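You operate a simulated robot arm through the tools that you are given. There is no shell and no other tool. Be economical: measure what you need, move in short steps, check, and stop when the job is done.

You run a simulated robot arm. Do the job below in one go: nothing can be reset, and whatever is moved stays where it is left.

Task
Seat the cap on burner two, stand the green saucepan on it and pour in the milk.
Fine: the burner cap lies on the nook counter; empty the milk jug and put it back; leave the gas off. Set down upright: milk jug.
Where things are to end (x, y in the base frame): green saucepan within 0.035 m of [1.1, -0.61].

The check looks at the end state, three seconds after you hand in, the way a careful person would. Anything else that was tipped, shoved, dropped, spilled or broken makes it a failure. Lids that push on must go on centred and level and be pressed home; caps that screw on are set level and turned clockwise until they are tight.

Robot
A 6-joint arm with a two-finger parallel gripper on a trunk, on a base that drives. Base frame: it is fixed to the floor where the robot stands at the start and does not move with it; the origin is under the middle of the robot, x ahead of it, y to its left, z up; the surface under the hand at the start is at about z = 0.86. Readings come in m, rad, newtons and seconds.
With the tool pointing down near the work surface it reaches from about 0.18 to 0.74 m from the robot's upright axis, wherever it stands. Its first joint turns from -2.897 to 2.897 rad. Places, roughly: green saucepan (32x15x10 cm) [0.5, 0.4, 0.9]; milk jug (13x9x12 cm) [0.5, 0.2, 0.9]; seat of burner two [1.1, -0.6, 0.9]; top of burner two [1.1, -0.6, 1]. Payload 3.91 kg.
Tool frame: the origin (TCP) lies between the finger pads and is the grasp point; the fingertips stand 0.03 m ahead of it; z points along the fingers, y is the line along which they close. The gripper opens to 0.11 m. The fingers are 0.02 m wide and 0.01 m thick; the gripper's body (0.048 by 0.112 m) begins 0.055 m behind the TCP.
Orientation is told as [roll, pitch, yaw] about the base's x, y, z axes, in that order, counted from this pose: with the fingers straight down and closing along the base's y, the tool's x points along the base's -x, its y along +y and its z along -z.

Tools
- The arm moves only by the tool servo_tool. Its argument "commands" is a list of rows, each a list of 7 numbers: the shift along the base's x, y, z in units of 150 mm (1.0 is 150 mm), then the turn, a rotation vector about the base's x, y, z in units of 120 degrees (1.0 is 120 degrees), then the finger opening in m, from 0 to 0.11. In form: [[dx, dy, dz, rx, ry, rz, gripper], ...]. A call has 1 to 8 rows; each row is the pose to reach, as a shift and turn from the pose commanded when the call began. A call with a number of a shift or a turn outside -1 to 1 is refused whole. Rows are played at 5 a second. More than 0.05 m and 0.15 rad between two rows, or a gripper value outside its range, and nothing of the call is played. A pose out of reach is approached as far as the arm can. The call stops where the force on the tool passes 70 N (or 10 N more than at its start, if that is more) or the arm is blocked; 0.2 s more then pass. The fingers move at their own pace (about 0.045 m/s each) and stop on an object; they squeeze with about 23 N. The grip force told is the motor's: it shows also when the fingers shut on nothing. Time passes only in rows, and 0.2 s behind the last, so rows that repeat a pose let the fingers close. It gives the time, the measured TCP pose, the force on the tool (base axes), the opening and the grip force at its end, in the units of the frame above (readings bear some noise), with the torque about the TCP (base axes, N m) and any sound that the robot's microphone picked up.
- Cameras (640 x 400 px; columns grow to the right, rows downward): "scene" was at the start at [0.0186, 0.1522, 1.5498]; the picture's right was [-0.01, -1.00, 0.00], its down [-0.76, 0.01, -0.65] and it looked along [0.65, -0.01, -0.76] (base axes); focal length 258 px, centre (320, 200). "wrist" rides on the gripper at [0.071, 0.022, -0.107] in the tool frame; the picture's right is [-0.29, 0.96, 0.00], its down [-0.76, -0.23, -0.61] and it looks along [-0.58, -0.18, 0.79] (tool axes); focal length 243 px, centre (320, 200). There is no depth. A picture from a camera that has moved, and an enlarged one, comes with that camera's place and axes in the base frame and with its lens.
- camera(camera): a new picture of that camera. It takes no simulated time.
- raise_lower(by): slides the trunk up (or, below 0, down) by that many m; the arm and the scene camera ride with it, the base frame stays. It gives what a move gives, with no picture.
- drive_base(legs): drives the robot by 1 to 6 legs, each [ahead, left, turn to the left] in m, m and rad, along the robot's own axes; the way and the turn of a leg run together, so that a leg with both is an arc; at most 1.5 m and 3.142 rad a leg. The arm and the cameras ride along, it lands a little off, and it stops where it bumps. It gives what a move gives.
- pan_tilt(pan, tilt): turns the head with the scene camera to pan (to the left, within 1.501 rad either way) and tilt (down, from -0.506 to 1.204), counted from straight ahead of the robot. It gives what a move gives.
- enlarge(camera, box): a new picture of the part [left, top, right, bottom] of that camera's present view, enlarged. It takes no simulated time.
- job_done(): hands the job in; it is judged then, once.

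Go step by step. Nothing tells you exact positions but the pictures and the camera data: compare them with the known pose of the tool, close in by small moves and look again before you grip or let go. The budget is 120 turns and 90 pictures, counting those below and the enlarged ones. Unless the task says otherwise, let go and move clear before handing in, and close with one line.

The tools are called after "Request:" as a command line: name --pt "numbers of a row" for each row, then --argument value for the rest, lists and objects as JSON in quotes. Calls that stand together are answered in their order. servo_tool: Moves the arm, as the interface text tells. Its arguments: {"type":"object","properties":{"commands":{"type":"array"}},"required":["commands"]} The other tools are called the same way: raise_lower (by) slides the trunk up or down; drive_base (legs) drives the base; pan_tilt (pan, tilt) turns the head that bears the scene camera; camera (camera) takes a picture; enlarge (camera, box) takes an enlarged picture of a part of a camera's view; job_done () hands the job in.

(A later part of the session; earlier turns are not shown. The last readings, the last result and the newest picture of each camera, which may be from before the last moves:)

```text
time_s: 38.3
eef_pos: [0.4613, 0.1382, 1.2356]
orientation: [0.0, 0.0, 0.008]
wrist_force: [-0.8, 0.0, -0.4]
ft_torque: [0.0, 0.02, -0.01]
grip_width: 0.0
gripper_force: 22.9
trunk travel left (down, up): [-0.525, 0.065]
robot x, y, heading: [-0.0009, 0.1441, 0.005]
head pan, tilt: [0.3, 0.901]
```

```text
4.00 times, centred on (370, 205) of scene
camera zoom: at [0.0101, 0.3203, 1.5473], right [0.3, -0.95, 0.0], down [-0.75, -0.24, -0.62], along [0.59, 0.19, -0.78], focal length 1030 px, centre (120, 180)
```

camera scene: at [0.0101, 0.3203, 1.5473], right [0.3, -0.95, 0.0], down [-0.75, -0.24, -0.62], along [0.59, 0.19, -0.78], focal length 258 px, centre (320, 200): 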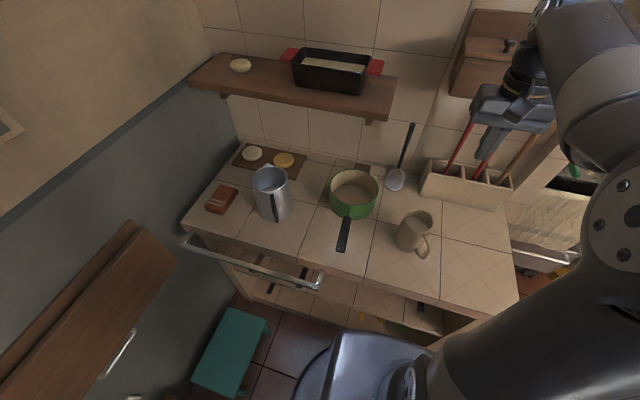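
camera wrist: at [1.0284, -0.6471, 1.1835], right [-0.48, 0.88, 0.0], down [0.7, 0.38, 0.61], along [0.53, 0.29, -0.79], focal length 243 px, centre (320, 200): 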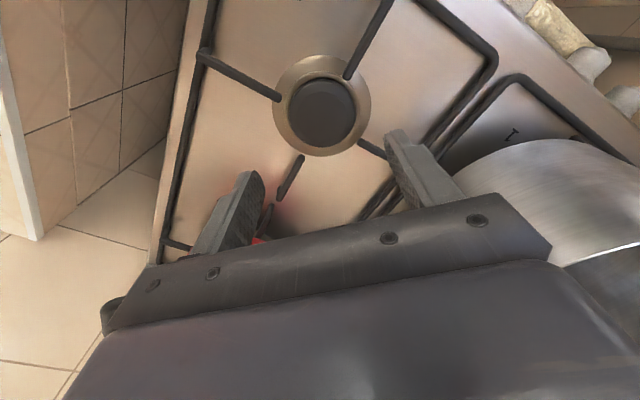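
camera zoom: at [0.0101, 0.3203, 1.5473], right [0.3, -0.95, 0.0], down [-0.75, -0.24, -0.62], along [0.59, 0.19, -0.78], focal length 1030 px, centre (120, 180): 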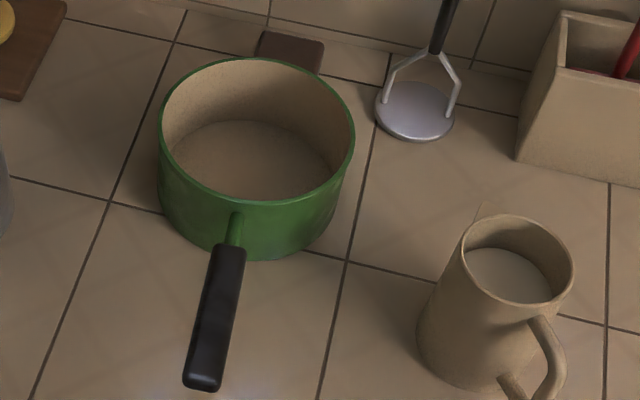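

Bowl centre ≈[0.548, 0.378], handle toward -x with ~0.065 rad skew; the green stub is near [0.456, 0.373]. I bring the gripper above the handle root.

Request:
servo_tool --pt "0 0.3 0 0 0 0.01 0.06" --pt "0 0.6 0 0 0 0.02 0.06" --pt "-0.02 0.9 0 0 0 0.027 0.06" --pt "-0.03 1 -0.1 0 0 0.027 0.06"

Request:
servo_tool --pt "0 0.2 -0.25 0 0 0 0.06" --pt "0 0.4 -0.5 0 0 0 0.06" --pt "0 0.57 -0.75 0 0 0 0.06" --pt "0 0.57 -1 0 0 0 0.06" --pt "0 0.57 -1 0 0 0 0.06"

Request:
camera --camera "wrist"

Request:
enlarge --camera "scene" --box '[290, 155, 450, 255]'

```text
time_s: 39.3
eef_pos: [0.4564, 0.2869, 1.2195]
orientation: [0.0, 0.0, 0.064]
wrist_force: [-0.6, 0.7, -0.7]
ft_torque: [-0.02, -0.01, 0.02]
grip_width: 0.0602
gripper_force: 0.2
trunk travel left (down, up): [-0.525, 0.065]
robot x, y, heading: [-0.0003, 0.1463, 0.003]
head pan, tilt: [0.3, 0.901]
```

```text
time_s: 40.5
eef_pos: [0.4583, 0.3731, 1.0695]
orientation: [0.0, 0.0, 0.062]
wrist_force: [0.1, -0.5, -0.6]
ft_torque: [0.02, 0.03, 0.03]
grip_width: 0.06
gripper_force: 0.1
trunk travel left (down, up): [-0.525, 0.065]
robot x, y, heading: [-0.0049, 0.1422, 0.004]
head pan, tilt: [0.3, 0.901]
```

```text
53 pictures are left
camera wrist: at [0.386, 0.3895, 1.1761], right [0.23, 0.97, 0.0], down [0.77, -0.18, 0.61], along [0.59, -0.14, -0.79], focal length 243 px, centre (320, 200)
```

wrist: 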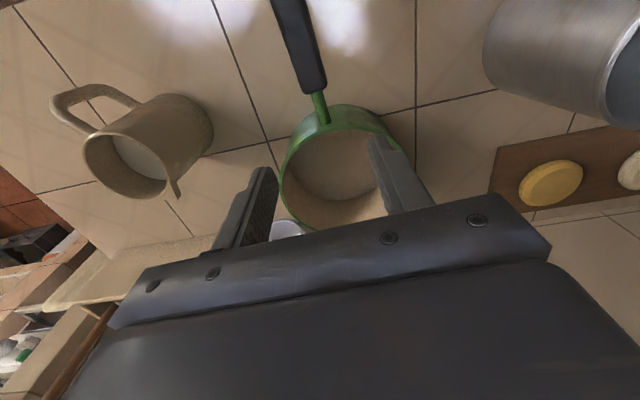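

```text
4.00 times, centred on (370, 205) of scene
camera zoom: at [0.0102, 0.3204, 1.5473], right [0.3, -0.95, 0.0], down [-0.75, -0.24, -0.62], along [0.59, 0.19, -0.78], focal length 1030 px, centre (120, 180)
```

zoom: 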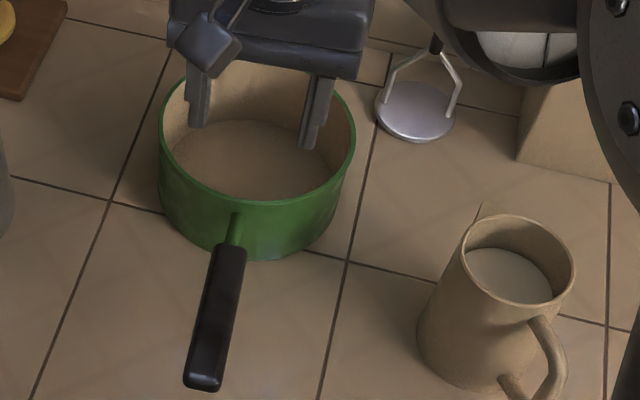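

The stub spans x 0.444–0.476 at z ≈0.925. I descend straddling it and close.

Request:
servo_tool --pt "0.01 0 -0.3 0 0 0 0.05" --pt "0.015 0 -0.6 0 0 0 0.05" --pt "0.015 0 -0.8 0 0 0 0.05" --pt "0.015 0 -0.98 0 0 0 0.05" --pt "0.015 0 -0.98 0 0 0 0.05"

Request:
camera --camera "wrist"

Request:
enlarge --camera "scene" --box '[290, 155, 450, 255]'

```text
time_s: 41.7
eef_pos: [0.4603, 0.3719, 0.922]
orientation: [-0.001, -0.001, 0.063]
wrist_force: [-0.4, 0.4, 0.5]
ft_torque: [-0.01, -0.02, 0.02]
grip_width: 0.05
gripper_force: 0.1
trunk travel left (down, up): [-0.525, 0.065]
robot x, y, heading: [-0.0043, 0.1416, 0.007]
head pan, tilt: [0.3, 0.901]
```

```text
51 pictures are left
camera wrist: at [0.3879, 0.3894, 1.0301], right [0.23, 0.97, 0.0], down [0.77, -0.18, 0.61], along [0.59, -0.14, -0.79], focal length 243 px, centre (320, 200)
```

wrist: 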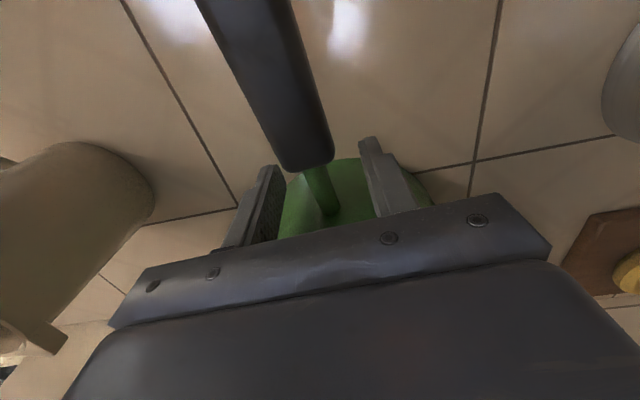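

```text
4.00 times, centred on (370, 205) of scene
camera zoom: at [0.0102, 0.3205, 1.5473], right [0.3, -0.95, 0.0], down [-0.75, -0.24, -0.62], along [0.59, 0.19, -0.78], focal length 1030 px, centre (120, 180)
```

zoom: 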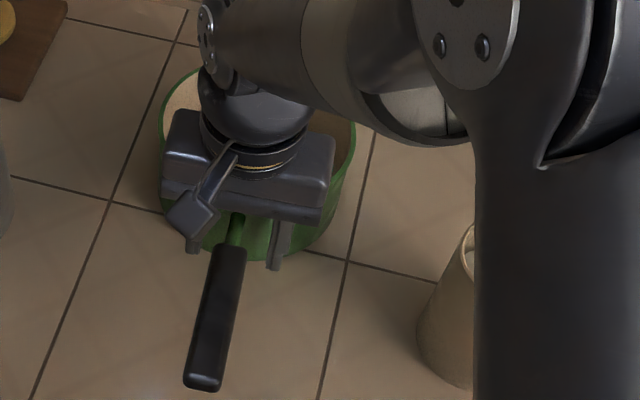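

Fingers straddle the stub outside the bowl. Close.

Request:
servo_tool --pt "0 0 0 0 0 0 0.0" --pt "0 0 0 0 0 0 0.0" --pt "0 0 0 0 0 0 0.0" --pt "0 0 0 0 0 0 0.0" --pt "0 0 0 0 0 0 0.0"

Request:
camera --camera "wrist"

```text
time_s: 42.9
eef_pos: [0.461, 0.3722, 0.9232]
orientation: [-0.001, -0.001, 0.065]
wrist_force: [0.5, 1.5, 0.5]
ft_torque: [0.02, -0.01, 0.1]
grip_width: 0.0118
gripper_force: 22.8
trunk travel left (down, up): [-0.525, 0.065]
robot x, y, heading: [-0.0033, 0.1391, 0.005]
head pan, tilt: [0.3, 0.901]
```

```text
49 pictures are left
camera wrist: at [0.3879, 0.3896, 1.0305], right [0.23, 0.97, 0.0], down [0.77, -0.18, 0.61], along [0.59, -0.14, -0.79], focal length 243 px, centre (320, 200)
```

wrist: 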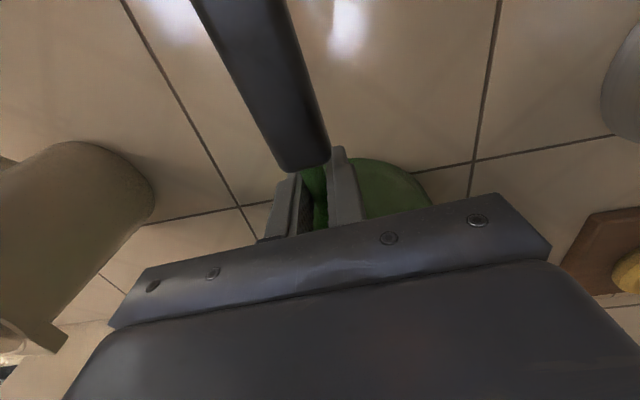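

Stub gripped at 11.8 mm. Lift a few cm and check weight and tilt.

Request:
servo_tool --pt "0 0 0.1 0 0 0 0.0" --pt "0 0 0.2 0 0 0 0.0" --pt "0 0 0.35 0 0 0 0.0" --pt "0 0 0.5 0 0 0 0.0" --pt "0 0 0.5 0 0 0 0.0"

Request:
camera --camera "scene"

Request:
camera --camera "wrist"

```text
time_s: 44.1
eef_pos: [0.4593, 0.371, 0.9997]
orientation: [0.0, -0.001, 0.063]
wrist_force: [-0.5, 0.4, -3.3]
ft_torque: [0.02, 0.17, 0.04]
grip_width: 0.0117
gripper_force: 23.4
trunk travel left (down, up): [-0.525, 0.065]
robot x, y, heading: [-0.0015, 0.1449, 0.01]
head pan, tilt: [0.3, 0.901]
```

```text
48 pictures are left
camera scene: at [0.0102, 0.3204, 1.5473], right [0.3, -0.95, 0.0], down [-0.75, -0.24, -0.62], along [0.59, 0.19, -0.78], focal length 258 px, centre (320, 200)
```

scene: 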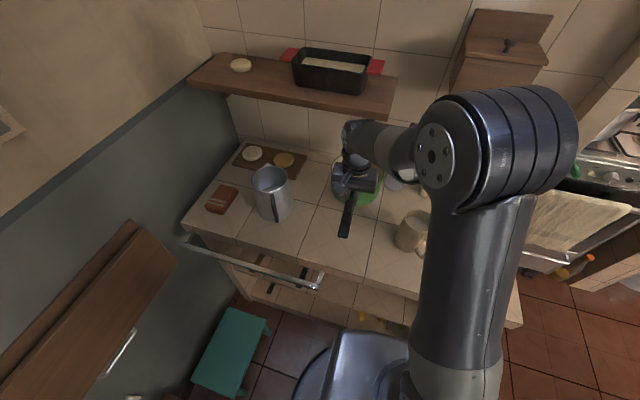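

```text
47 pictures are left
camera wrist: at [0.3876, 0.3893, 1.1057], right [0.23, 0.97, 0.0], down [0.77, -0.18, 0.61], along [0.59, -0.14, -0.79], focal length 243 px, centre (320, 200)
```

wrist: 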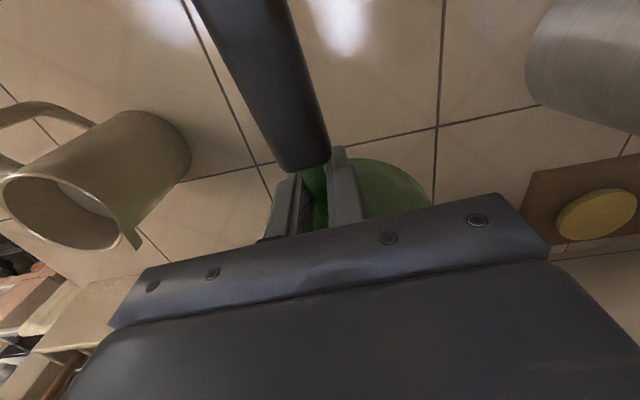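

Only ~0.34 kg and it stays level in the grip. Lift high, pull in toward the robot, then drive to the stove.

Request:
servo_tool --pt "0 0 0.3 0 0 0 0.0" --pt "0 0 0.6 0 0 0 0.0" --pt "0 0 0.9 0 0 0 0.0" --pt "0 0 1 0 0 0 0.0"

Request:
servo_tool --pt "-0.1 -0.15 0.2 0 0 -0.007 0.0" --pt "-0.2 -0.3 0.4 0 0 -0.014 0.0" --pt "-0.3 -0.5 0.6 0 0 -0.02 0.0" --pt "-0.4 -0.75 0.7 0 0 -0.03 0.0" --pt "-0.4 -1 0.7 0 0 -0.03 0.0"

Request:
servo_tool --pt "0 -0.25 0 0 0 0 0.0" --pt "0 -0.5 0 0 0 0 0.0" --pt "0 -0.5 0 0 0 0 0.0"

Request:
camera --camera "scene"

```text
time_s: 45.1
eef_pos: [0.4601, 0.3723, 1.1472]
orientation: [0.001, 0.0, 0.063]
wrist_force: [-0.2, -0.5, -2.5]
ft_torque: [-0.01, 0.12, -0.03]
grip_width: 0.0117
gripper_force: 23.2
trunk travel left (down, up): [-0.525, 0.065]
robot x, y, heading: [0.0002, 0.1468, 0.006]
head pan, tilt: [0.3, 0.901]
```

```text
time_s: 46.3
eef_pos: [0.3998, 0.2191, 1.2538]
orientation: [0.001, 0.0, -0.002]
wrist_force: [-0.4, 0.4, -2.9]
ft_torque: [-0.03, 0.12, 0.01]
grip_width: 0.0116
gripper_force: 23.1
trunk travel left (down, up): [-0.525, 0.065]
robot x, y, heading: [0.0005, 0.1465, 0.008]
head pan, tilt: [0.3, 0.901]
```

```text
time_s: 47.1
eef_pos: [0.3997, 0.1459, 1.2546]
orientation: [-0.001, 0.0, 0.002]
wrist_force: [0.1, 0.0, -3.7]
ft_torque: [0.02, 0.11, -0.02]
grip_width: 0.0117
gripper_force: 23.0
trunk travel left (down, up): [-0.525, 0.065]
robot x, y, heading: [-0.0031, 0.1461, 0.011]
head pan, tilt: [0.3, 0.901]
```

```text
46 pictures are left
camera scene: at [0.0102, 0.3202, 1.5473], right [0.3, -0.95, 0.0], down [-0.75, -0.24, -0.62], along [0.59, 0.19, -0.78], focal length 258 px, centre (320, 200)
```

scene: 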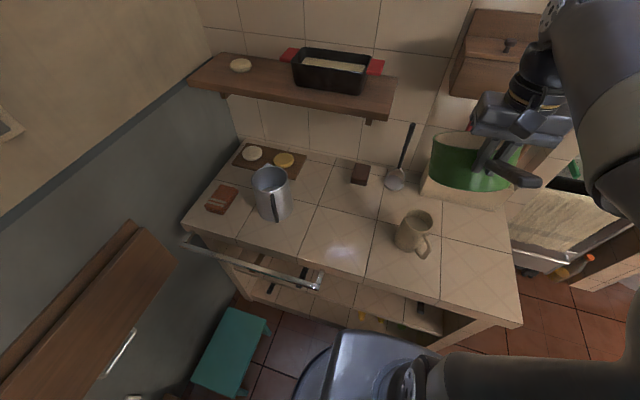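

Pan held level. Drive right then ahead to the stove.

Request:
drive_base --legs '[[0, -0.75, -0.008], [0.48, 0, 0]]'

Request:
pan_tilt --pan 0.0 --tilt 0.75

Request:
camera --camera "scene"

```text
time_s: 53.6
eef_pos: [0.8833, -0.6003, 1.2534]
orientation: [0.002, -0.002, -0.001]
wrist_force: [0.7, 0.8, -3.1]
ft_torque: [0.03, 0.13, -0.05]
grip_width: 0.0116
gripper_force: 23.3
trunk travel left (down, up): [-0.525, 0.065]
robot x, y, heading: [0.4829, -0.6005, 0.004]
head pan, tilt: [0.3, 0.901]
```

```text
time_s: 54.4
eef_pos: [0.8819, -0.6007, 1.2544]
orientation: [0.001, 0.0, -0.002]
wrist_force: [0.1, -0.3, -3.1]
ft_torque: [0.01, 0.15, -0.03]
grip_width: 0.0119
gripper_force: 23.1
trunk travel left (down, up): [-0.525, 0.065]
robot x, y, heading: [0.4834, -0.6009, 0.006]
head pan, tilt: [0.0, 0.75]
```

```text
45 pictures are left
camera scene: at [0.5057, -0.4477, 1.5592], right [0.01, -1.0, 0.0], down [-0.68, 0.0, -0.73], along [0.73, 0.0, -0.68], focal length 258 px, centre (320, 200)
```

scene: 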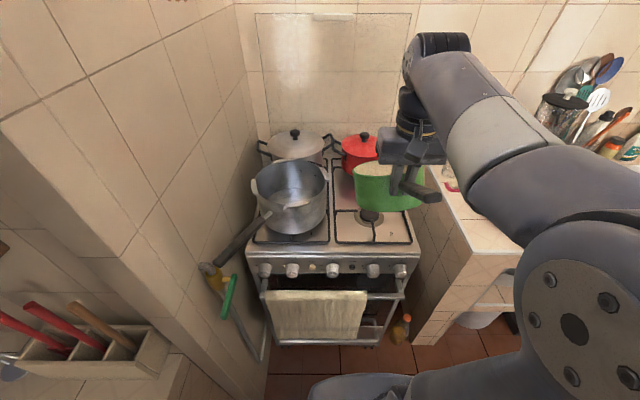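

Now forward over burner two while lowering to a few cm above the grate.

Request:
servo_tool --pt "0.25 -0.03 0 0 0 0 0.0" --pt "0.5 -0.06 0 0 0 0 0.0" --pt "0.7 -0.09 -0.2 0 0 0 0.0" --pt "0.813 -0.09 -0.45 0 0 0 0.0" --pt "0.813 -0.09 -0.7 0 0 0 0.0" --pt "0.813 -0.09 -1 0 0 0 0.0" --pt "0.813 -0.09 -1 0 0 0 0.0"

Request:
enlarge --camera "scene" --box '[300, 130, 460, 230]'

```text
time_s: 56.0
eef_pos: [1.0064, -0.6136, 1.104]
orientation: [-0.001, 0.0, -0.002]
wrist_force: [-0.3, -0.9, -3.5]
ft_torque: [0.0, 0.09, -0.01]
grip_width: 0.0118
gripper_force: 23.2
trunk travel left (down, up): [-0.525, 0.065]
robot x, y, heading: [0.483, -0.5999, 0.008]
head pan, tilt: [0.0, 0.75]
```

```text
4.00 times, centred on (380, 180) of scene
camera zoom: at [0.5061, -0.4478, 1.5592], right [0.0, -1.0, 0.0], down [-0.68, 0.0, -0.73], along [0.73, 0.0, -0.68], focal length 1030 px, centre (80, 280)
```

zoom: 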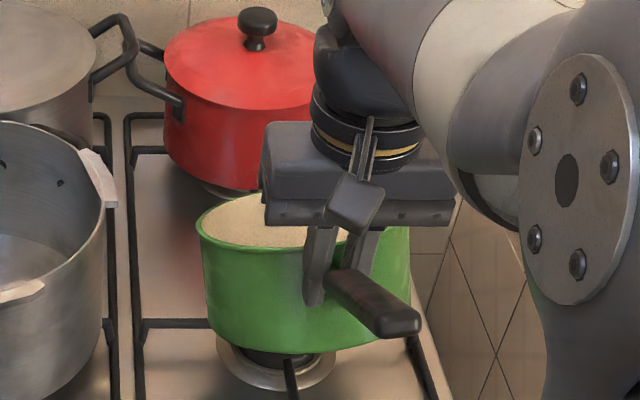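

Alignment looks right. Lower gently until the pan stands on the grate.

Request:
servo_tool --pt "0 0 -0.15 0 0 0 0.0" --pt "0 0 -0.3 0 0 0 0.0" --pt "0 0 -0.4 0 0 0 0.0" --pt "0 0 -0.45 0 0 0 0.0" --pt "0 0 -0.48 0 0 0 0.0" --pt "0 0 -0.48 0 0 0 0.0"

Request:
enlarge --camera "scene" --box '[300, 150, 460, 250]'

```text
time_s: 56.8
eef_pos: [0.9902, -0.6143, 1.0553]
orientation: [0.0, 0.026, -0.002]
wrist_force: [-34.1, -0.1, 19.1]
ft_torque: [0.11, 1.0, 0.15]
grip_width: 0.0117
gripper_force: 22.9
trunk travel left (down, up): [-0.525, 0.065]
robot x, y, heading: [0.48, -0.6027, 0.004]
head pan, tilt: [0.0, 0.75]
stopped in row 3: the force on the tool passed its limit at 79 N (the readings are from after the stop); the commanded pose is now the measured one
```

```text
4.00 times, centred on (380, 200) of scene
camera zoom: at [0.4968, -0.4479, 1.5593], right [0.0, -1.0, 0.0], down [-0.68, 0.0, -0.73], along [0.73, 0.0, -0.68], focal length 1030 px, centre (80, 200)
```

zoom: 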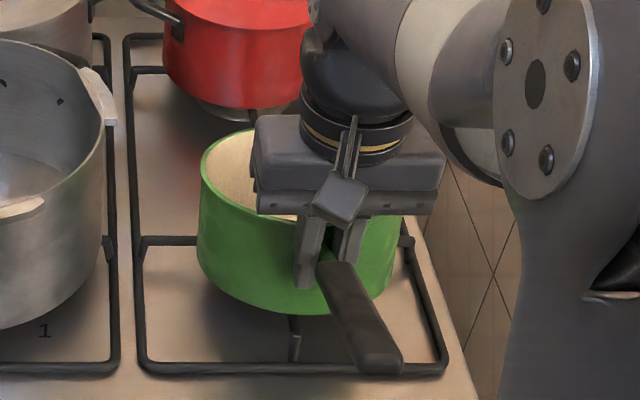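

The pan touched something earlier than expected and pivoted slightly in the grip. I look before doing anything.

Request:
camera --camera "wrist"

Request:
camera --camera "scene"

```text
42 pictures are left
camera wrist: at [0.9226, -0.5919, 1.1637], right [0.29, 0.96, -0.01], down [0.77, -0.23, 0.59], along [0.56, -0.18, -0.81], focal length 243 px, centre (320, 200)
```

wrist: 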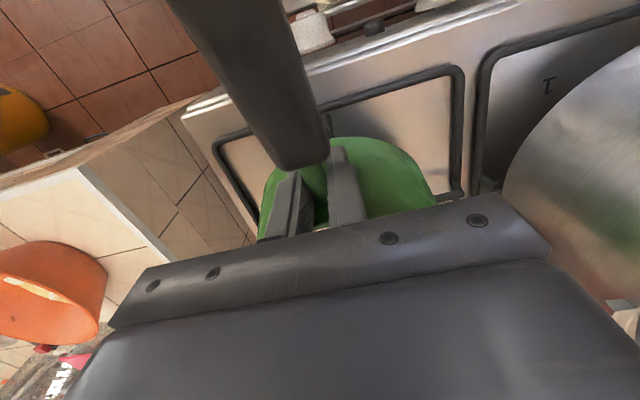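

```text
41 pictures are left
camera scene: at [0.4968, -0.4479, 1.5593], right [0.0, -1.0, 0.0], down [-0.68, 0.0, -0.73], along [0.73, 0.0, -0.68], focal length 258 px, centre (320, 200)
```

scene: 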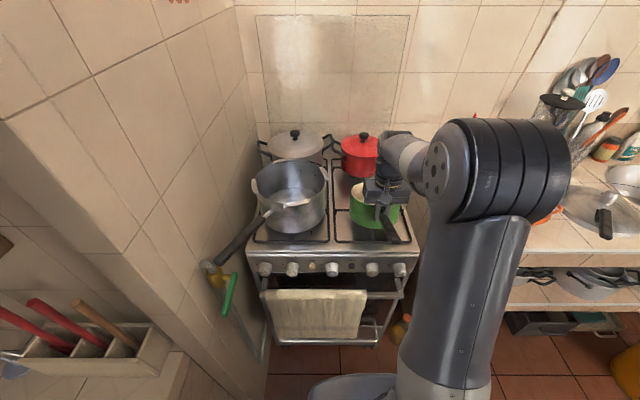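

I lift 3 cm to relieve the contact and look at the pan's tilt.

Request:
servo_tool --pt "0 0 0.1 0 0 0 0.0" --pt "0 0 0.2 0 -0.012 0 0.0" --pt "0 0 0.3 0 -0.012 0 0.0" --pt "0 0 0.3 0 -0.012 0 0.0"

Request:
enlarge --camera "scene" --box '[320, 130, 448, 210]'

```text
time_s: 57.8
eef_pos: [1.0002, -0.6144, 1.0976]
orientation: [0.0, -0.009, 0.0]
wrist_force: [0.0, -0.9, -3.4]
ft_torque: [-0.04, 0.12, -0.01]
grip_width: 0.0118
gripper_force: 23.1
trunk travel left (down, up): [-0.525, 0.065]
robot x, y, heading: [0.4802, -0.6013, 0.005]
head pan, tilt: [0.0, 0.75]
```

```text
5.00 times, centred on (384, 170) of scene
camera zoom: at [0.5047, -0.4479, 1.5592], right [0.0, -1.0, 0.0], down [-0.68, 0.0, -0.73], along [0.73, 0.0, -0.68], focal length 1288 px, centre (0, 350)
```

zoom: 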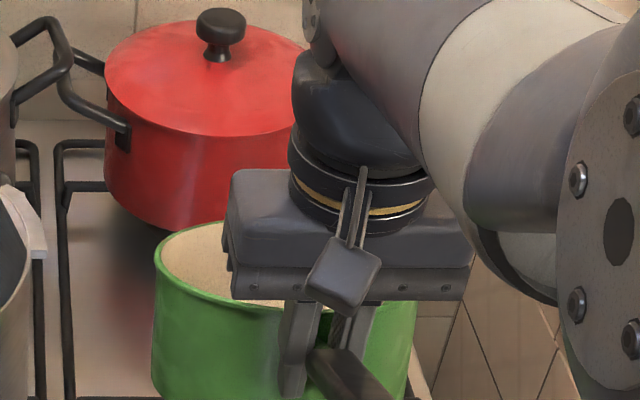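

The rim ellipse shows the pan has sagged (far side down) in the grip, so its far edge hit the grate first. I pitch the tool back to level the pan and check.

Request:
servo_tool --pt "0 0 0.1 0 -0.05 0 0.0" --pt "0 0 0.1 0 -0.1 0 0.0" --pt "0 0 0.1 0 -0.1 0 0.0"

Request:
pan_tilt --pan 0.0 --tilt 0.65

Request:
enlarge --camera "scene" --box '[300, 140, 460, 240]'

```text
time_s: 58.5
eef_pos: [0.9996, -0.6136, 1.1124]
orientation: [-0.001, -0.215, -0.002]
wrist_force: [-0.1, -0.6, -3.0]
ft_torque: [0.01, 0.17, 0.03]
grip_width: 0.0116
gripper_force: 23.0
trunk travel left (down, up): [-0.525, 0.065]
robot x, y, heading: [0.4796, -0.6037, 0.002]
head pan, tilt: [0.0, 0.75]
```

```text
time_s: 59.2
eef_pos: [0.999, -0.6134, 1.1137]
orientation: [0.0, -0.215, 0.0]
wrist_force: [0.9, 0.4, -2.9]
ft_torque: [0.01, 0.16, 0.01]
grip_width: 0.0118
gripper_force: 22.7
trunk travel left (down, up): [-0.525, 0.065]
robot x, y, heading: [0.48, -0.6022, 0.002]
head pan, tilt: [0.0, 0.649]
```

```text
4.00 times, centred on (380, 190) of scene
camera zoom: at [0.5086, -0.4478, 1.5678], right [0.0, -1.0, 0.0], down [-0.61, 0.0, -0.8], along [0.8, 0.0, -0.61], focal length 1030 px, centre (80, 240)
```

zoom: 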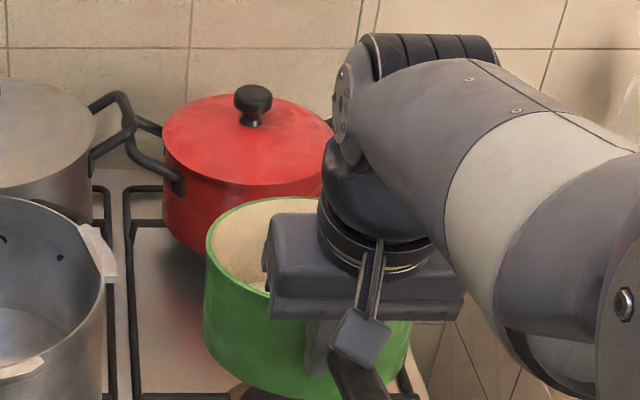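

Request:
camera --camera "wrist"

Request:
pan_tilt --pan 0.0 --tilt 0.85

Request:
enlarge --camera "scene" --box '[300, 100, 460, 200]'

```text
38 pictures are left
camera wrist: at [0.9073, -0.5916, 1.2021], right [0.29, 0.96, 0.06], down [0.61, -0.23, 0.76], along [0.74, -0.18, -0.65], focal length 243 px, centre (320, 200)
```

wrist: 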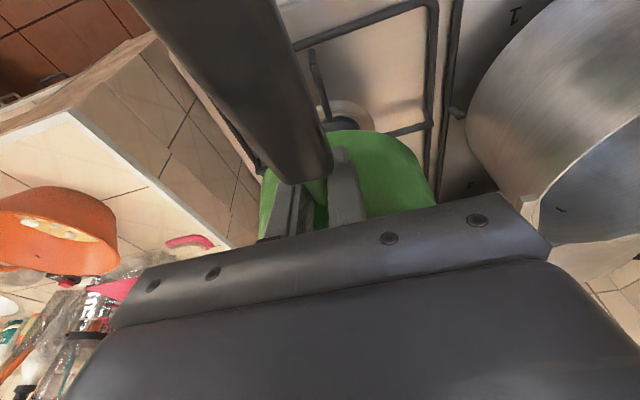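

```text
time_s: 60.0
eef_pos: [0.9996, -0.6129, 1.1127]
orientation: [0.001, -0.215, -0.002]
wrist_force: [1.1, -1.1, -3.3]
ft_torque: [-0.02, 0.17, -0.01]
grip_width: 0.0115
gripper_force: 23.0
trunk travel left (down, up): [-0.525, 0.065]
robot x, y, heading: [0.481, -0.6016, 0.008]
head pan, tilt: [0.0, 0.85]
```

```text
4.00 times, centred on (380, 150) of scene
camera zoom: at [0.5, -0.4479, 1.5512], right [0.0, -1.0, 0.0], down [-0.75, 0.0, -0.66], along [0.66, 0.0, -0.75], focal length 1030 px, centre (80, 400)
```

zoom: 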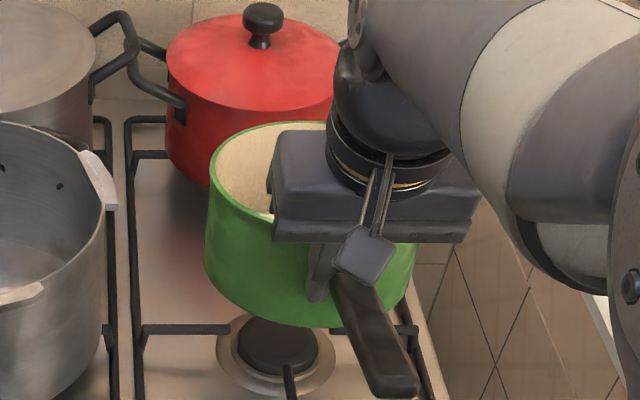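

The pan is now roughly level (within a few degrees). Lower again, slowly near contact.

Request:
servo_tool --pt "0.035 0.01 -0.2 0 0 0 0.0" --pt "0.035 0.01 -0.35 0 0 0 0.0" --pt "0.035 0.01 -0.42 0 0 0 0.0" --pt "0.035 0.01 -0.46 0 0 0 0.0" --pt "0.035 0.01 -0.49 0 0 0 0.0" --pt "0.035 0.01 -0.52 0 0 0 0.0" --pt "0.035 0.01 -0.54 0 0 0 0.0"

Request:
enlarge --camera "scene" --box '[300, 100, 460, 200]'

```text
time_s: 61.5
eef_pos: [1.0038, -0.6117, 1.0328]
orientation: [-0.001, -0.216, -0.001]
wrist_force: [-1.7, -0.3, 2.9]
ft_torque: [0.01, -0.69, 0.01]
grip_width: 0.0117
gripper_force: 23.2
trunk travel left (down, up): [-0.525, 0.065]
robot x, y, heading: [0.4794, -0.5996, 0.007]
head pan, tilt: [0.0, 0.85]
```

```text
4.00 times, centred on (380, 150) of scene
camera zoom: at [0.4991, -0.4478, 1.5512], right [0.0, -1.0, 0.0], down [-0.75, 0.0, -0.66], along [0.66, 0.0, -0.75], focal length 1030 px, centre (80, 400)
```

zoom: 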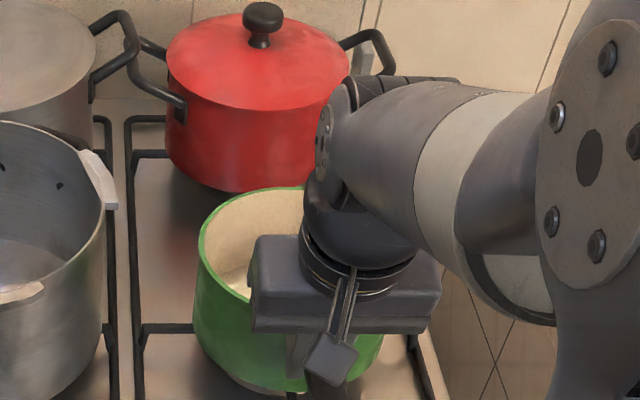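

Contact has begun under the bowl. Continue down a few mm.

Request:
servo_tool --pt "0 0 -0.015 0 0 0 0.0" --pt "0 0 -0.03 0 0 0 0.0" --pt "0 0 -0.045 0 0 0 0.0" --pt "0 0 -0.045 0 0 0 0.0"

```text
time_s: 62.5
eef_pos: [1.0047, -0.6132, 1.0257]
orientation: [0.0, -0.217, -0.002]
wrist_force: [-2.5, -1.1, 16.2]
ft_torque: [0.0, -0.18, -0.04]
grip_width: 0.012
gripper_force: 23.3
trunk travel left (down, up): [-0.525, 0.065]
robot x, y, heading: [0.4811, -0.6015, 0.005]
head pan, tilt: [0.0, 0.85]
```

Now standing level (TCP height matches the grate). Relieve and release, then look.

Request:
servo_tool --pt "0 0 0.012 0 0 0 0.0" --pt "0 0 0.012 0 0 0 0.02" --pt "0 0 0.012 0 0 0 0.04" --pt "0 0 0.012 0 0 0 0.05" --pt "0 0 0.012 0 0 0 0.05"

Request:
enlarge --camera "scene" --box '[300, 100, 460, 200]'

Request:
camera --camera "wrist"

```text
time_s: 63.8
eef_pos: [1.0045, -0.6129, 1.0262]
orientation: [0.0, -0.214, -0.002]
wrist_force: [0.0, 1.0, -1.2]
ft_torque: [-0.03, -0.01, 0.0]
grip_width: 0.0502
gripper_force: 0.1
trunk travel left (down, up): [-0.525, 0.065]
robot x, y, heading: [0.4812, -0.6006, 0.007]
head pan, tilt: [0.0, 0.85]
```

```text
4.00 times, centred on (380, 150) of scene
camera zoom: at [0.4997, -0.4479, 1.5512], right [0.0, -1.0, 0.0], down [-0.75, 0.0, -0.66], along [0.66, 0.0, -0.75], focal length 1030 px, centre (80, 400)
```

zoom: 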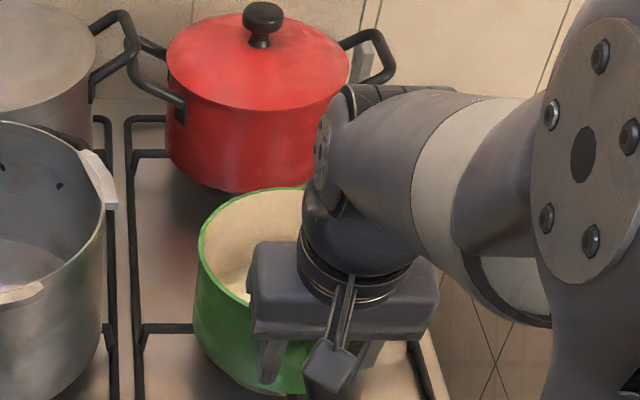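

```text
34 pictures are left
camera wrist: at [0.9121, -0.5902, 1.1158], right [0.29, 0.96, 0.06], down [0.61, -0.23, 0.76], along [0.74, -0.18, -0.65], focal length 243 px, centre (320, 200)
```

wrist: 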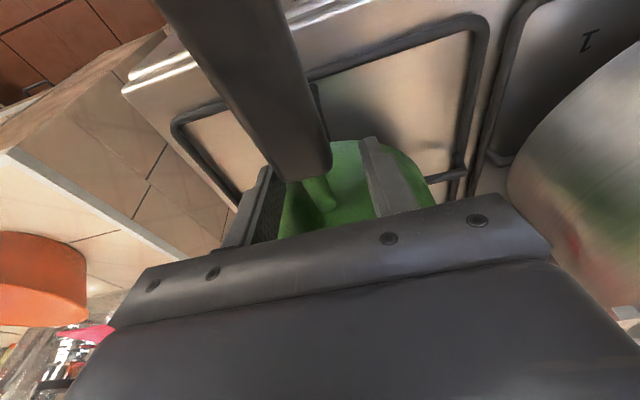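

Released; pan stands. Retract upward along the tool axis and view.

Request:
servo_tool --pt "-0.03 0 0.15 0 0 0 0.06" --pt "-0.06 0 0.3 0 0 0 0.06" --pt "-0.12 0 0.6 0 0 0 0.06" --pt "-0.18 0 0.9 0 0.05 0 0.06" --pt "-0.2 0 1 0 0.1 0 0.06"

Request:
servo_tool --pt "-0.2 0 0.2 0 0 0 0.06" --pt "-0.4 0 0.4 0 0 0 0.06" --pt "-0.6 0 0.5 0 0 0 0.06"

Request:
enlarge --camera "scene" --box '[290, 100, 450, 200]'

```text
time_s: 65.0
eef_pos: [0.9744, -0.6123, 1.1774]
orientation: [-0.001, -0.006, -0.001]
wrist_force: [0.1, -0.8, -0.8]
ft_torque: [0.0, 0.02, 0.0]
grip_width: 0.06
gripper_force: 0.0
trunk travel left (down, up): [-0.525, 0.065]
robot x, y, heading: [0.4767, -0.6023, 0.006]
head pan, tilt: [0.0, 0.85]
```

```text
time_s: 65.8
eef_pos: [0.8849, -0.6133, 1.2523]
orientation: [0.0, -0.005, 0.0]
wrist_force: [0.2, -0.9, 0.0]
ft_torque: [-0.01, -0.01, 0.0]
grip_width: 0.0601
gripper_force: 0.0
trunk travel left (down, up): [-0.525, 0.065]
robot x, y, heading: [0.48, -0.6008, 0.007]
head pan, tilt: [0.0, 0.85]
```

```text
4.00 times, centred on (370, 150) of scene
camera zoom: at [0.4995, -0.4478, 1.5512], right [0.0, -1.0, 0.0], down [-0.75, 0.0, -0.66], along [0.66, 0.0, -0.75], focal length 1030 px, centre (120, 400)
```

zoom: 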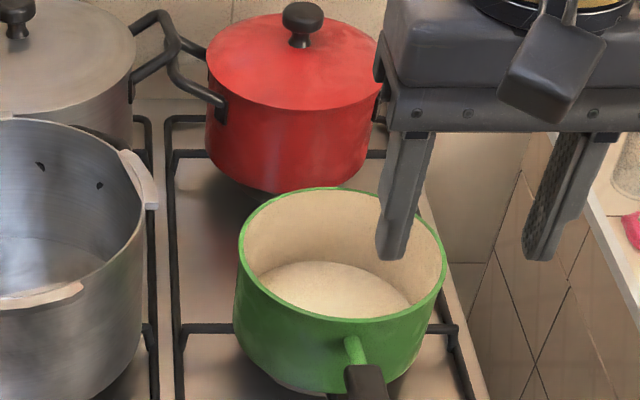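

The pan is upright on the burner at about [1.085, -0.608]. Before fetching the jug I test, empty-handed, whether the tool can yaw 180° and pitch to a pouring pose here.

Request:
servo_tool --pt "0 0 0 0 0 0.0625 0.06" --pt "0 0 0 0 0 0.125 0.06" --pt "0 0 0 0 0 0.1875 0.06" --pt "0 0 0 0 0 0.25 0.06" --pt "0 0 0 0 0 0.3125 0.06" --pt "0 0 0 0 0 0.375 0.06" --pt "0 0 0 0 0 0.4375 0.06" --pt "0 0 0 0 0 0.5 0.06"

Request:
servo_tool --pt "0 0 0 0 0 0.0625 0.06" --pt "0 0 0 0 0 0.125 0.06" --pt "0 0 0 0 0 0.1875 0.06" --pt "0 0 0 0 0 0.25 0.06" --pt "0 0 0 0 0 0.3125 0.06" --pt "0 0 0 0 0 0.375 0.06" --pt "0 0 0 0 0 0.4375 0.06" --pt "0 0 0 0 0 0.5 0.06"

Request:
servo_tool --pt "0 0 0 0 0 0.0625 0.06" --pt "0 0 0 0 0 0.125 0.06" --pt "0 0 0 0 0 0.1875 0.06" --pt "0 0 0 0 0 0.25 0.06" --pt "0 0 0 0 0 0.3125 0.06" --pt "0 0 0 0 0 0.375 0.06" --pt "0 0 0 0 0 0.4375 0.06" --pt "0 0 0 0 0 0.5 0.06"

```text
time_s: 67.5
eef_pos: [0.8844, -0.6118, 1.2517]
orientation: [0.0, -0.005, 1.047]
wrist_force: [-0.2, 0.1, -0.4]
ft_torque: [0.0, 0.0, 0.02]
grip_width: 0.0599
gripper_force: 0.2
trunk travel left (down, up): [-0.525, 0.065]
robot x, y, heading: [0.4791, -0.601, 0.005]
head pan, tilt: [0.0, 0.85]
```

```text
time_s: 69.3
eef_pos: [0.8835, -0.6118, 1.2521]
orientation: [0.0, -0.005, 2.096]
wrist_force: [0.2, -1.1, 0.5]
ft_torque: [0.0, 0.02, 0.01]
grip_width: 0.06
gripper_force: 0.0
trunk travel left (down, up): [-0.525, 0.065]
robot x, y, heading: [0.4784, -0.6012, 0.008]
head pan, tilt: [0.0, 0.85]
```

```text
time_s: 71.2
eef_pos: [0.8803, -0.5608, 1.2509]
orientation: [0.005, -0.005, 3.129]
wrist_force: [-0.2, -1.1, -1.3]
ft_torque: [0.01, 0.02, -0.01]
grip_width: 0.0603
gripper_force: 0.0
out of reach, approached as far as the arm can: row 7, 8
trunk travel left (down, up): [-0.525, 0.065]
robot x, y, heading: [0.4774, -0.6014, 0.007]
head pan, tilt: [0.0, 0.85]
```

Yaw works up to ~2.85 rad. Back off to 2.8 and test the pour pitch about the closing axis.

Request:
servo_tool --pt "0 -0.1 0.1 0 0 -0.05 0.06" --pt "0 -0.2 0.2 0 0 -0.1 0.06" --pt "0 -0.34 0.3 0 0 -0.157 0.06" --pt "0 -0.34 0.3 0 0 -0.157 0.06"

Request:
servo_tool --pt "0.1 0 0 -0.021 -0.059 0 0.06" --pt "0.2 0 0 -0.042 -0.118 0 0.06" --pt "0.3 0 0 -0.063 -0.177 0 0.06" --pt "0.4 0 0 -0.084 -0.236 0 0.06" --pt "0.5 0 0 -0.105 -0.295 0 0.06" --pt "0.6 0 0 -0.126 -0.354 0 0.06" --pt "0.7 0 0 -0.147 -0.413 0 0.06" --pt "0.8 0 0 -0.168 -0.472 0 0.06"

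Request:
servo_tool --pt "0 0 0 -0.021 -0.059 0 0.06" --pt "0 0 0 -0.042 -0.118 0 0.06" --pt "0 0 0 -0.063 -0.177 0 0.06" --pt "0 0 0 -0.084 -0.236 0 0.06" --pt "0 0 0 -0.105 -0.295 0 0.06" --pt "0 0 0 -0.126 -0.354 0 0.06" --pt "0 0 0 -0.147 -0.413 0 0.06" --pt "0 0 0 -0.168 -0.472 0 0.06"

Request:
pan_tilt --pan 0.0 --tilt 0.6

Request:
camera --camera "scene"

```text
time_s: 72.2
eef_pos: [0.8812, -0.613, 1.2966]
orientation: [0.0, -0.006, 2.811]
wrist_force: [-0.9, 0.5, -0.6]
ft_torque: [0.01, -0.01, -0.01]
grip_width: 0.06
gripper_force: 0.1
trunk travel left (down, up): [-0.525, 0.065]
robot x, y, heading: [0.4825, -0.5995, 0.006]
head pan, tilt: [0.0, 0.85]
```

```text
time_s: 74.0
eef_pos: [1.0002, -0.6119, 1.2943]
orientation: [0.017, 1.047, 2.821]
wrist_force: [0.2, 0.3, 0.3]
ft_torque: [0.0, 0.0, -0.01]
grip_width: 0.0598
gripper_force: 0.2
trunk travel left (down, up): [-0.525, 0.065]
robot x, y, heading: [0.4789, -0.5975, 0.005]
head pan, tilt: [0.0, 0.85]
```

```text
time_s: 75.8
eef_pos: [1.0004, -0.6126, 1.2947]
orientation: [3.12, 1.046, -0.365]
wrist_force: [0.2, 0.5, 0.6]
ft_torque: [0.0, 0.0, 0.01]
grip_width: 0.0598
gripper_force: 0.1
trunk travel left (down, up): [-0.525, 0.065]
robot x, y, heading: [0.4817, -0.6022, 0.004]
head pan, tilt: [0.0, 0.85]
```

```text
time_s: 76.5
eef_pos: [0.9998, -0.6134, 1.2965]
orientation: [3.121, 1.048, -0.364]
wrist_force: [1.2, -0.3, -0.3]
ft_torque: [-0.01, 0.02, 0.0]
grip_width: 0.0599
gripper_force: 0.0
trunk travel left (down, up): [-0.525, 0.065]
robot x, y, heading: [0.4761, -0.6022, 0.003]
head pan, tilt: [0.0, 0.6]
```

```text
32 pictures are left
camera scene: at [0.5099, -0.4478, 1.572], right [0.0, -1.0, 0.0], down [-0.57, 0.0, -0.82], along [0.82, 0.0, -0.57], focal length 258 px, centre (320, 200)
```

scene: 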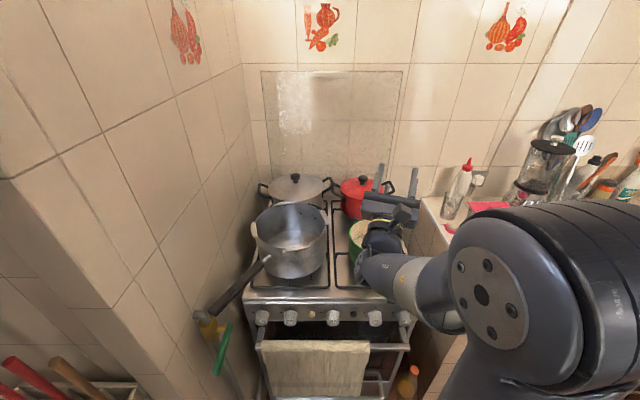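

The full 120° pour pose is reachable. So I will grip the jug from above across its sides and pour through its spout toward the robot. First, undo the test rotation.

Request:
servo_tool --pt "0 0 0 0.021 0.059 0 0.06" --pt "0 0 0 0.042 0.118 0 0.06" --pt "0 0 0 0.063 0.177 0 0.06" --pt "0 0 0 0.084 0.236 0 0.06" --pt "0 0 0 0.105 0.295 0 0.06" --pt "0 0 0 0.126 0.354 0 0.06" --pt "0 0 0 0.147 0.413 0 0.06" --pt "0 0 0 0.168 0.472 0 0.06"

Request:
servo_tool --pt "-0.1 0 0 0.021 0.059 0 0.06" --pt "-0.2 0 0 0.042 0.118 0 0.06" --pt "-0.3 0 0 0.063 0.177 0 0.06" --pt "-0.4 0 0 0.084 0.236 0 0.06" --pt "-0.5 0 0 0.105 0.295 0 0.06" --pt "-0.6 0 0 0.126 0.354 0 0.06" --pt "-0.7 0 0 0.147 0.413 0 0.06" --pt "-0.8 0 0 0.168 0.472 0 0.06"

Request:
servo_tool --pt "0 0 0 0 0 -0.065 0.08" --pt "0 0 0 0 0 -0.13 0.1" --pt "0 0 0 0 0 -0.195 0.11" --pt "0 0 0 0 0 -0.26 0.11" --pt "0 0 0 0 0 -0.325 0.11" --pt "0 0 0 0 0 -0.39 0.11" --pt "0 0 0 0 0 -0.455 0.11" --pt "0 0 0 0 0 -0.52 0.11"

Request:
servo_tool --pt "0 0 0 0 0 -0.065 0.11" --pt "0 0 0 0 0 -0.13 0.11" --pt "0 0 0 0 0 -0.195 0.11" --pt "0 0 0 0 0 -0.26 0.11" --pt "0 0 0 0 0 -0.325 0.11" --pt "0 0 0 0 0 -0.39 0.11" --pt "0 0 0 0 0 -0.455 0.11" --pt "0 0 0 0 0 -0.52 0.11"

Request:
drive_base --legs '[[-0.48, 0, 0], [0, 0.68, 0]]'

Request:
pan_tilt --pan 0.2 --tilt 0.9

Request:
camera --camera "scene"

Request:
camera --camera "wrist"

```text
time_s: 78.3
eef_pos: [1.0015, -0.6115, 1.2966]
orientation: [0.02, 1.043, 2.822]
wrist_force: [-0.1, -0.4, -0.3]
ft_torque: [0.01, 0.0, 0.0]
grip_width: 0.0601
gripper_force: 0.0
trunk travel left (down, up): [-0.525, 0.065]
robot x, y, heading: [0.4852, -0.5986, 0.004]
head pan, tilt: [0.0, 0.6]
```

```text
time_s: 80.1
eef_pos: [0.8789, -0.6135, 1.2953]
orientation: [0.0, -0.008, 2.811]
wrist_force: [0.1, 0.5, -1.0]
ft_torque: [0.0, 0.01, 0.0]
grip_width: 0.0599
gripper_force: 0.1
trunk travel left (down, up): [-0.525, 0.065]
robot x, y, heading: [0.482, -0.6042, 0.004]
head pan, tilt: [0.0, 0.6]
```

```text
time_s: 81.9
eef_pos: [0.8808, -0.6121, 1.2944]
orientation: [0.0, -0.006, 1.719]
wrist_force: [-0.1, -0.4, -1.0]
ft_torque: [0.02, 0.0, -0.01]
grip_width: 0.11
gripper_force: 0.1
trunk travel left (down, up): [-0.525, 0.065]
robot x, y, heading: [0.4818, -0.6012, 0.004]
head pan, tilt: [0.0, 0.6]
```

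```text
time_s: 83.7
eef_pos: [0.8794, -0.6132, 1.2944]
orientation: [0.0, -0.006, 0.63]
wrist_force: [0.6, 0.3, 0.1]
ft_torque: [0.03, -0.01, 0.04]
grip_width: 0.11
gripper_force: 0.0
trunk travel left (down, up): [-0.525, 0.065]
robot x, y, heading: [0.4811, -0.6017, 0.001]
head pan, tilt: [0.0, 0.6]
```

```text
time_s: 89.9
eef_pos: [0.3986, 0.0619, 1.296]
orientation: [-0.001, -0.005, 0.631]
wrist_force: [-0.2, -0.1, 0.1]
ft_torque: [0.01, -0.01, -0.01]
grip_width: 0.11
gripper_force: 0.1
trunk travel left (down, up): [-0.525, 0.065]
robot x, y, heading: [0.0016, 0.0752, 0.003]
head pan, tilt: [0.0, 0.6]
```

```text
time_s: 90.7
eef_pos: [0.3997, 0.0611, 1.2955]
orientation: [0.001, -0.008, 0.633]
wrist_force: [-0.4, 0.3, -0.6]
ft_torque: [-0.01, -0.01, 0.0]
grip_width: 0.1101
gripper_force: 0.1
trunk travel left (down, up): [-0.525, 0.065]
robot x, y, heading: [-0.0023, 0.0771, 0.001]
head pan, tilt: [0.201, 0.901]
```

```text
31 pictures are left
camera scene: at [0.0152, 0.2428, 1.5474], right [0.2, -0.98, 0.0], down [-0.77, -0.16, -0.62], along [0.61, 0.12, -0.78], focal length 258 px, centre (320, 200)
```

scene: 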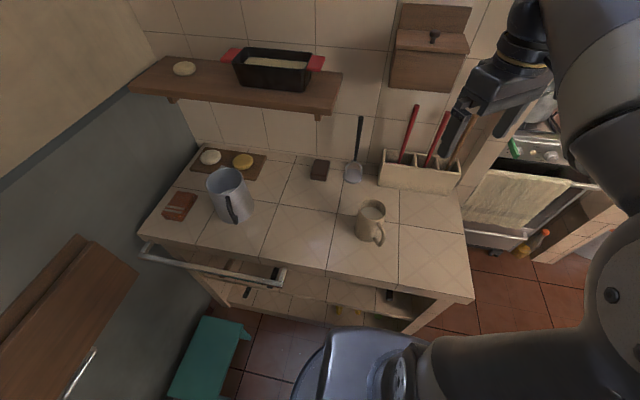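

```text
30 pictures are left
camera wrist: at [0.3288, 0.0376, 1.4019], right [-0.33, 0.94, 0.0], down [0.75, 0.26, 0.61], along [0.58, 0.2, -0.79], focal length 243 px, centre (320, 200)
```

wrist: 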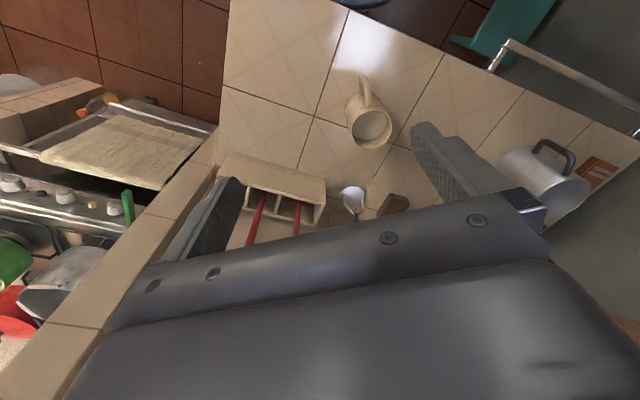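

Zooming on the jug in both views for its centre and handle direction.

Request:
enlarge --camera "scene" --box '[330, 185, 410, 260]'

Request:
enlarge --camera "wrist" --box '[310, 60, 438, 160]'

```text
5.33 times, centred on (370, 222) of scene
camera zoom: at [0.0152, 0.2428, 1.5474], right [0.2, -0.98, 0.0], down [-0.77, -0.16, -0.62], along [0.61, 0.12, -0.78], focal length 1374 px, centre (53, 80)
```

zoom: 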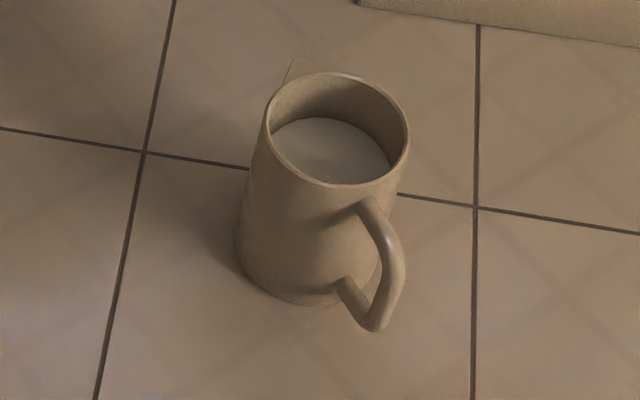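

```text
4.00 times, centred on (374, 110) of wrist
camera zoom: at [0.3288, 0.0376, 1.4019], right [-0.33, 0.94, 0.0], down [0.75, 0.26, 0.61], along [0.58, 0.2, -0.79], focal length 970 px, centre (104, 560)
```

zoom: 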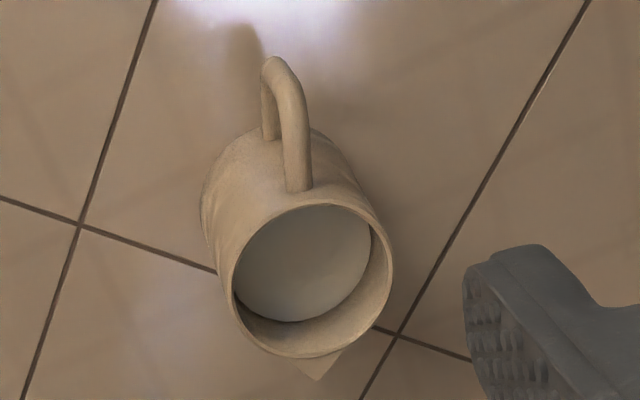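

Jug centre ≈[0.453, 0.180], rim top ≈0.98, spout along 33°. Approach from above at yaw 0.58.

Request:
servo_tool --pt "0.071 0.159 -0.196 0 0 -0.006 0.11" --pt "0.142 0.318 -0.392 0 0 -0.012 0.11" --pt "0.213 0.478 -0.588 0 0 -0.018 0.11" --pt "0.284 0.637 -0.784 0 0 -0.024 0.11" --pt "0.355 0.796 -0.98 0 0 -0.024 0.11" --pt "0.355 0.796 -0.98 0 0 -0.024 0.11"

Request:
camera --camera "wrist"

```text
time_s: 92.1
eef_pos: [0.4534, 0.1816, 1.1487]
orientation: [0.0, -0.005, 0.579]
wrist_force: [-0.5, -0.1, -0.1]
ft_torque: [0.0, 0.01, 0.01]
grip_width: 0.1099
gripper_force: 0.1
trunk travel left (down, up): [-0.525, 0.065]
robot x, y, heading: [-0.0028, 0.0771, 0.002]
head pan, tilt: [0.201, 0.901]
```

```text
27 pictures are left
camera wrist: at [0.3819, 0.1601, 1.2541], right [-0.28, 0.96, 0.0], down [0.76, 0.22, 0.61], along [0.59, 0.17, -0.79], focal length 243 px, centre (320, 200)
```

wrist: 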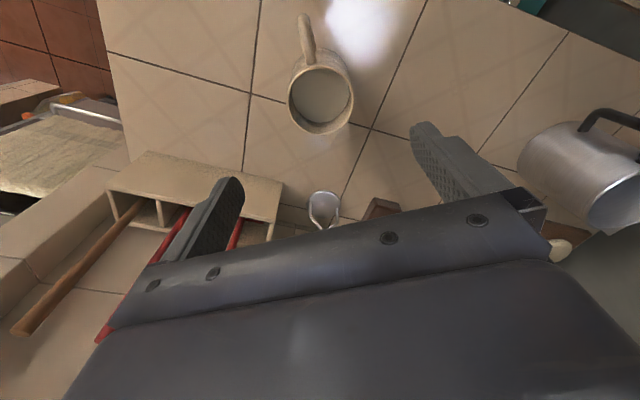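

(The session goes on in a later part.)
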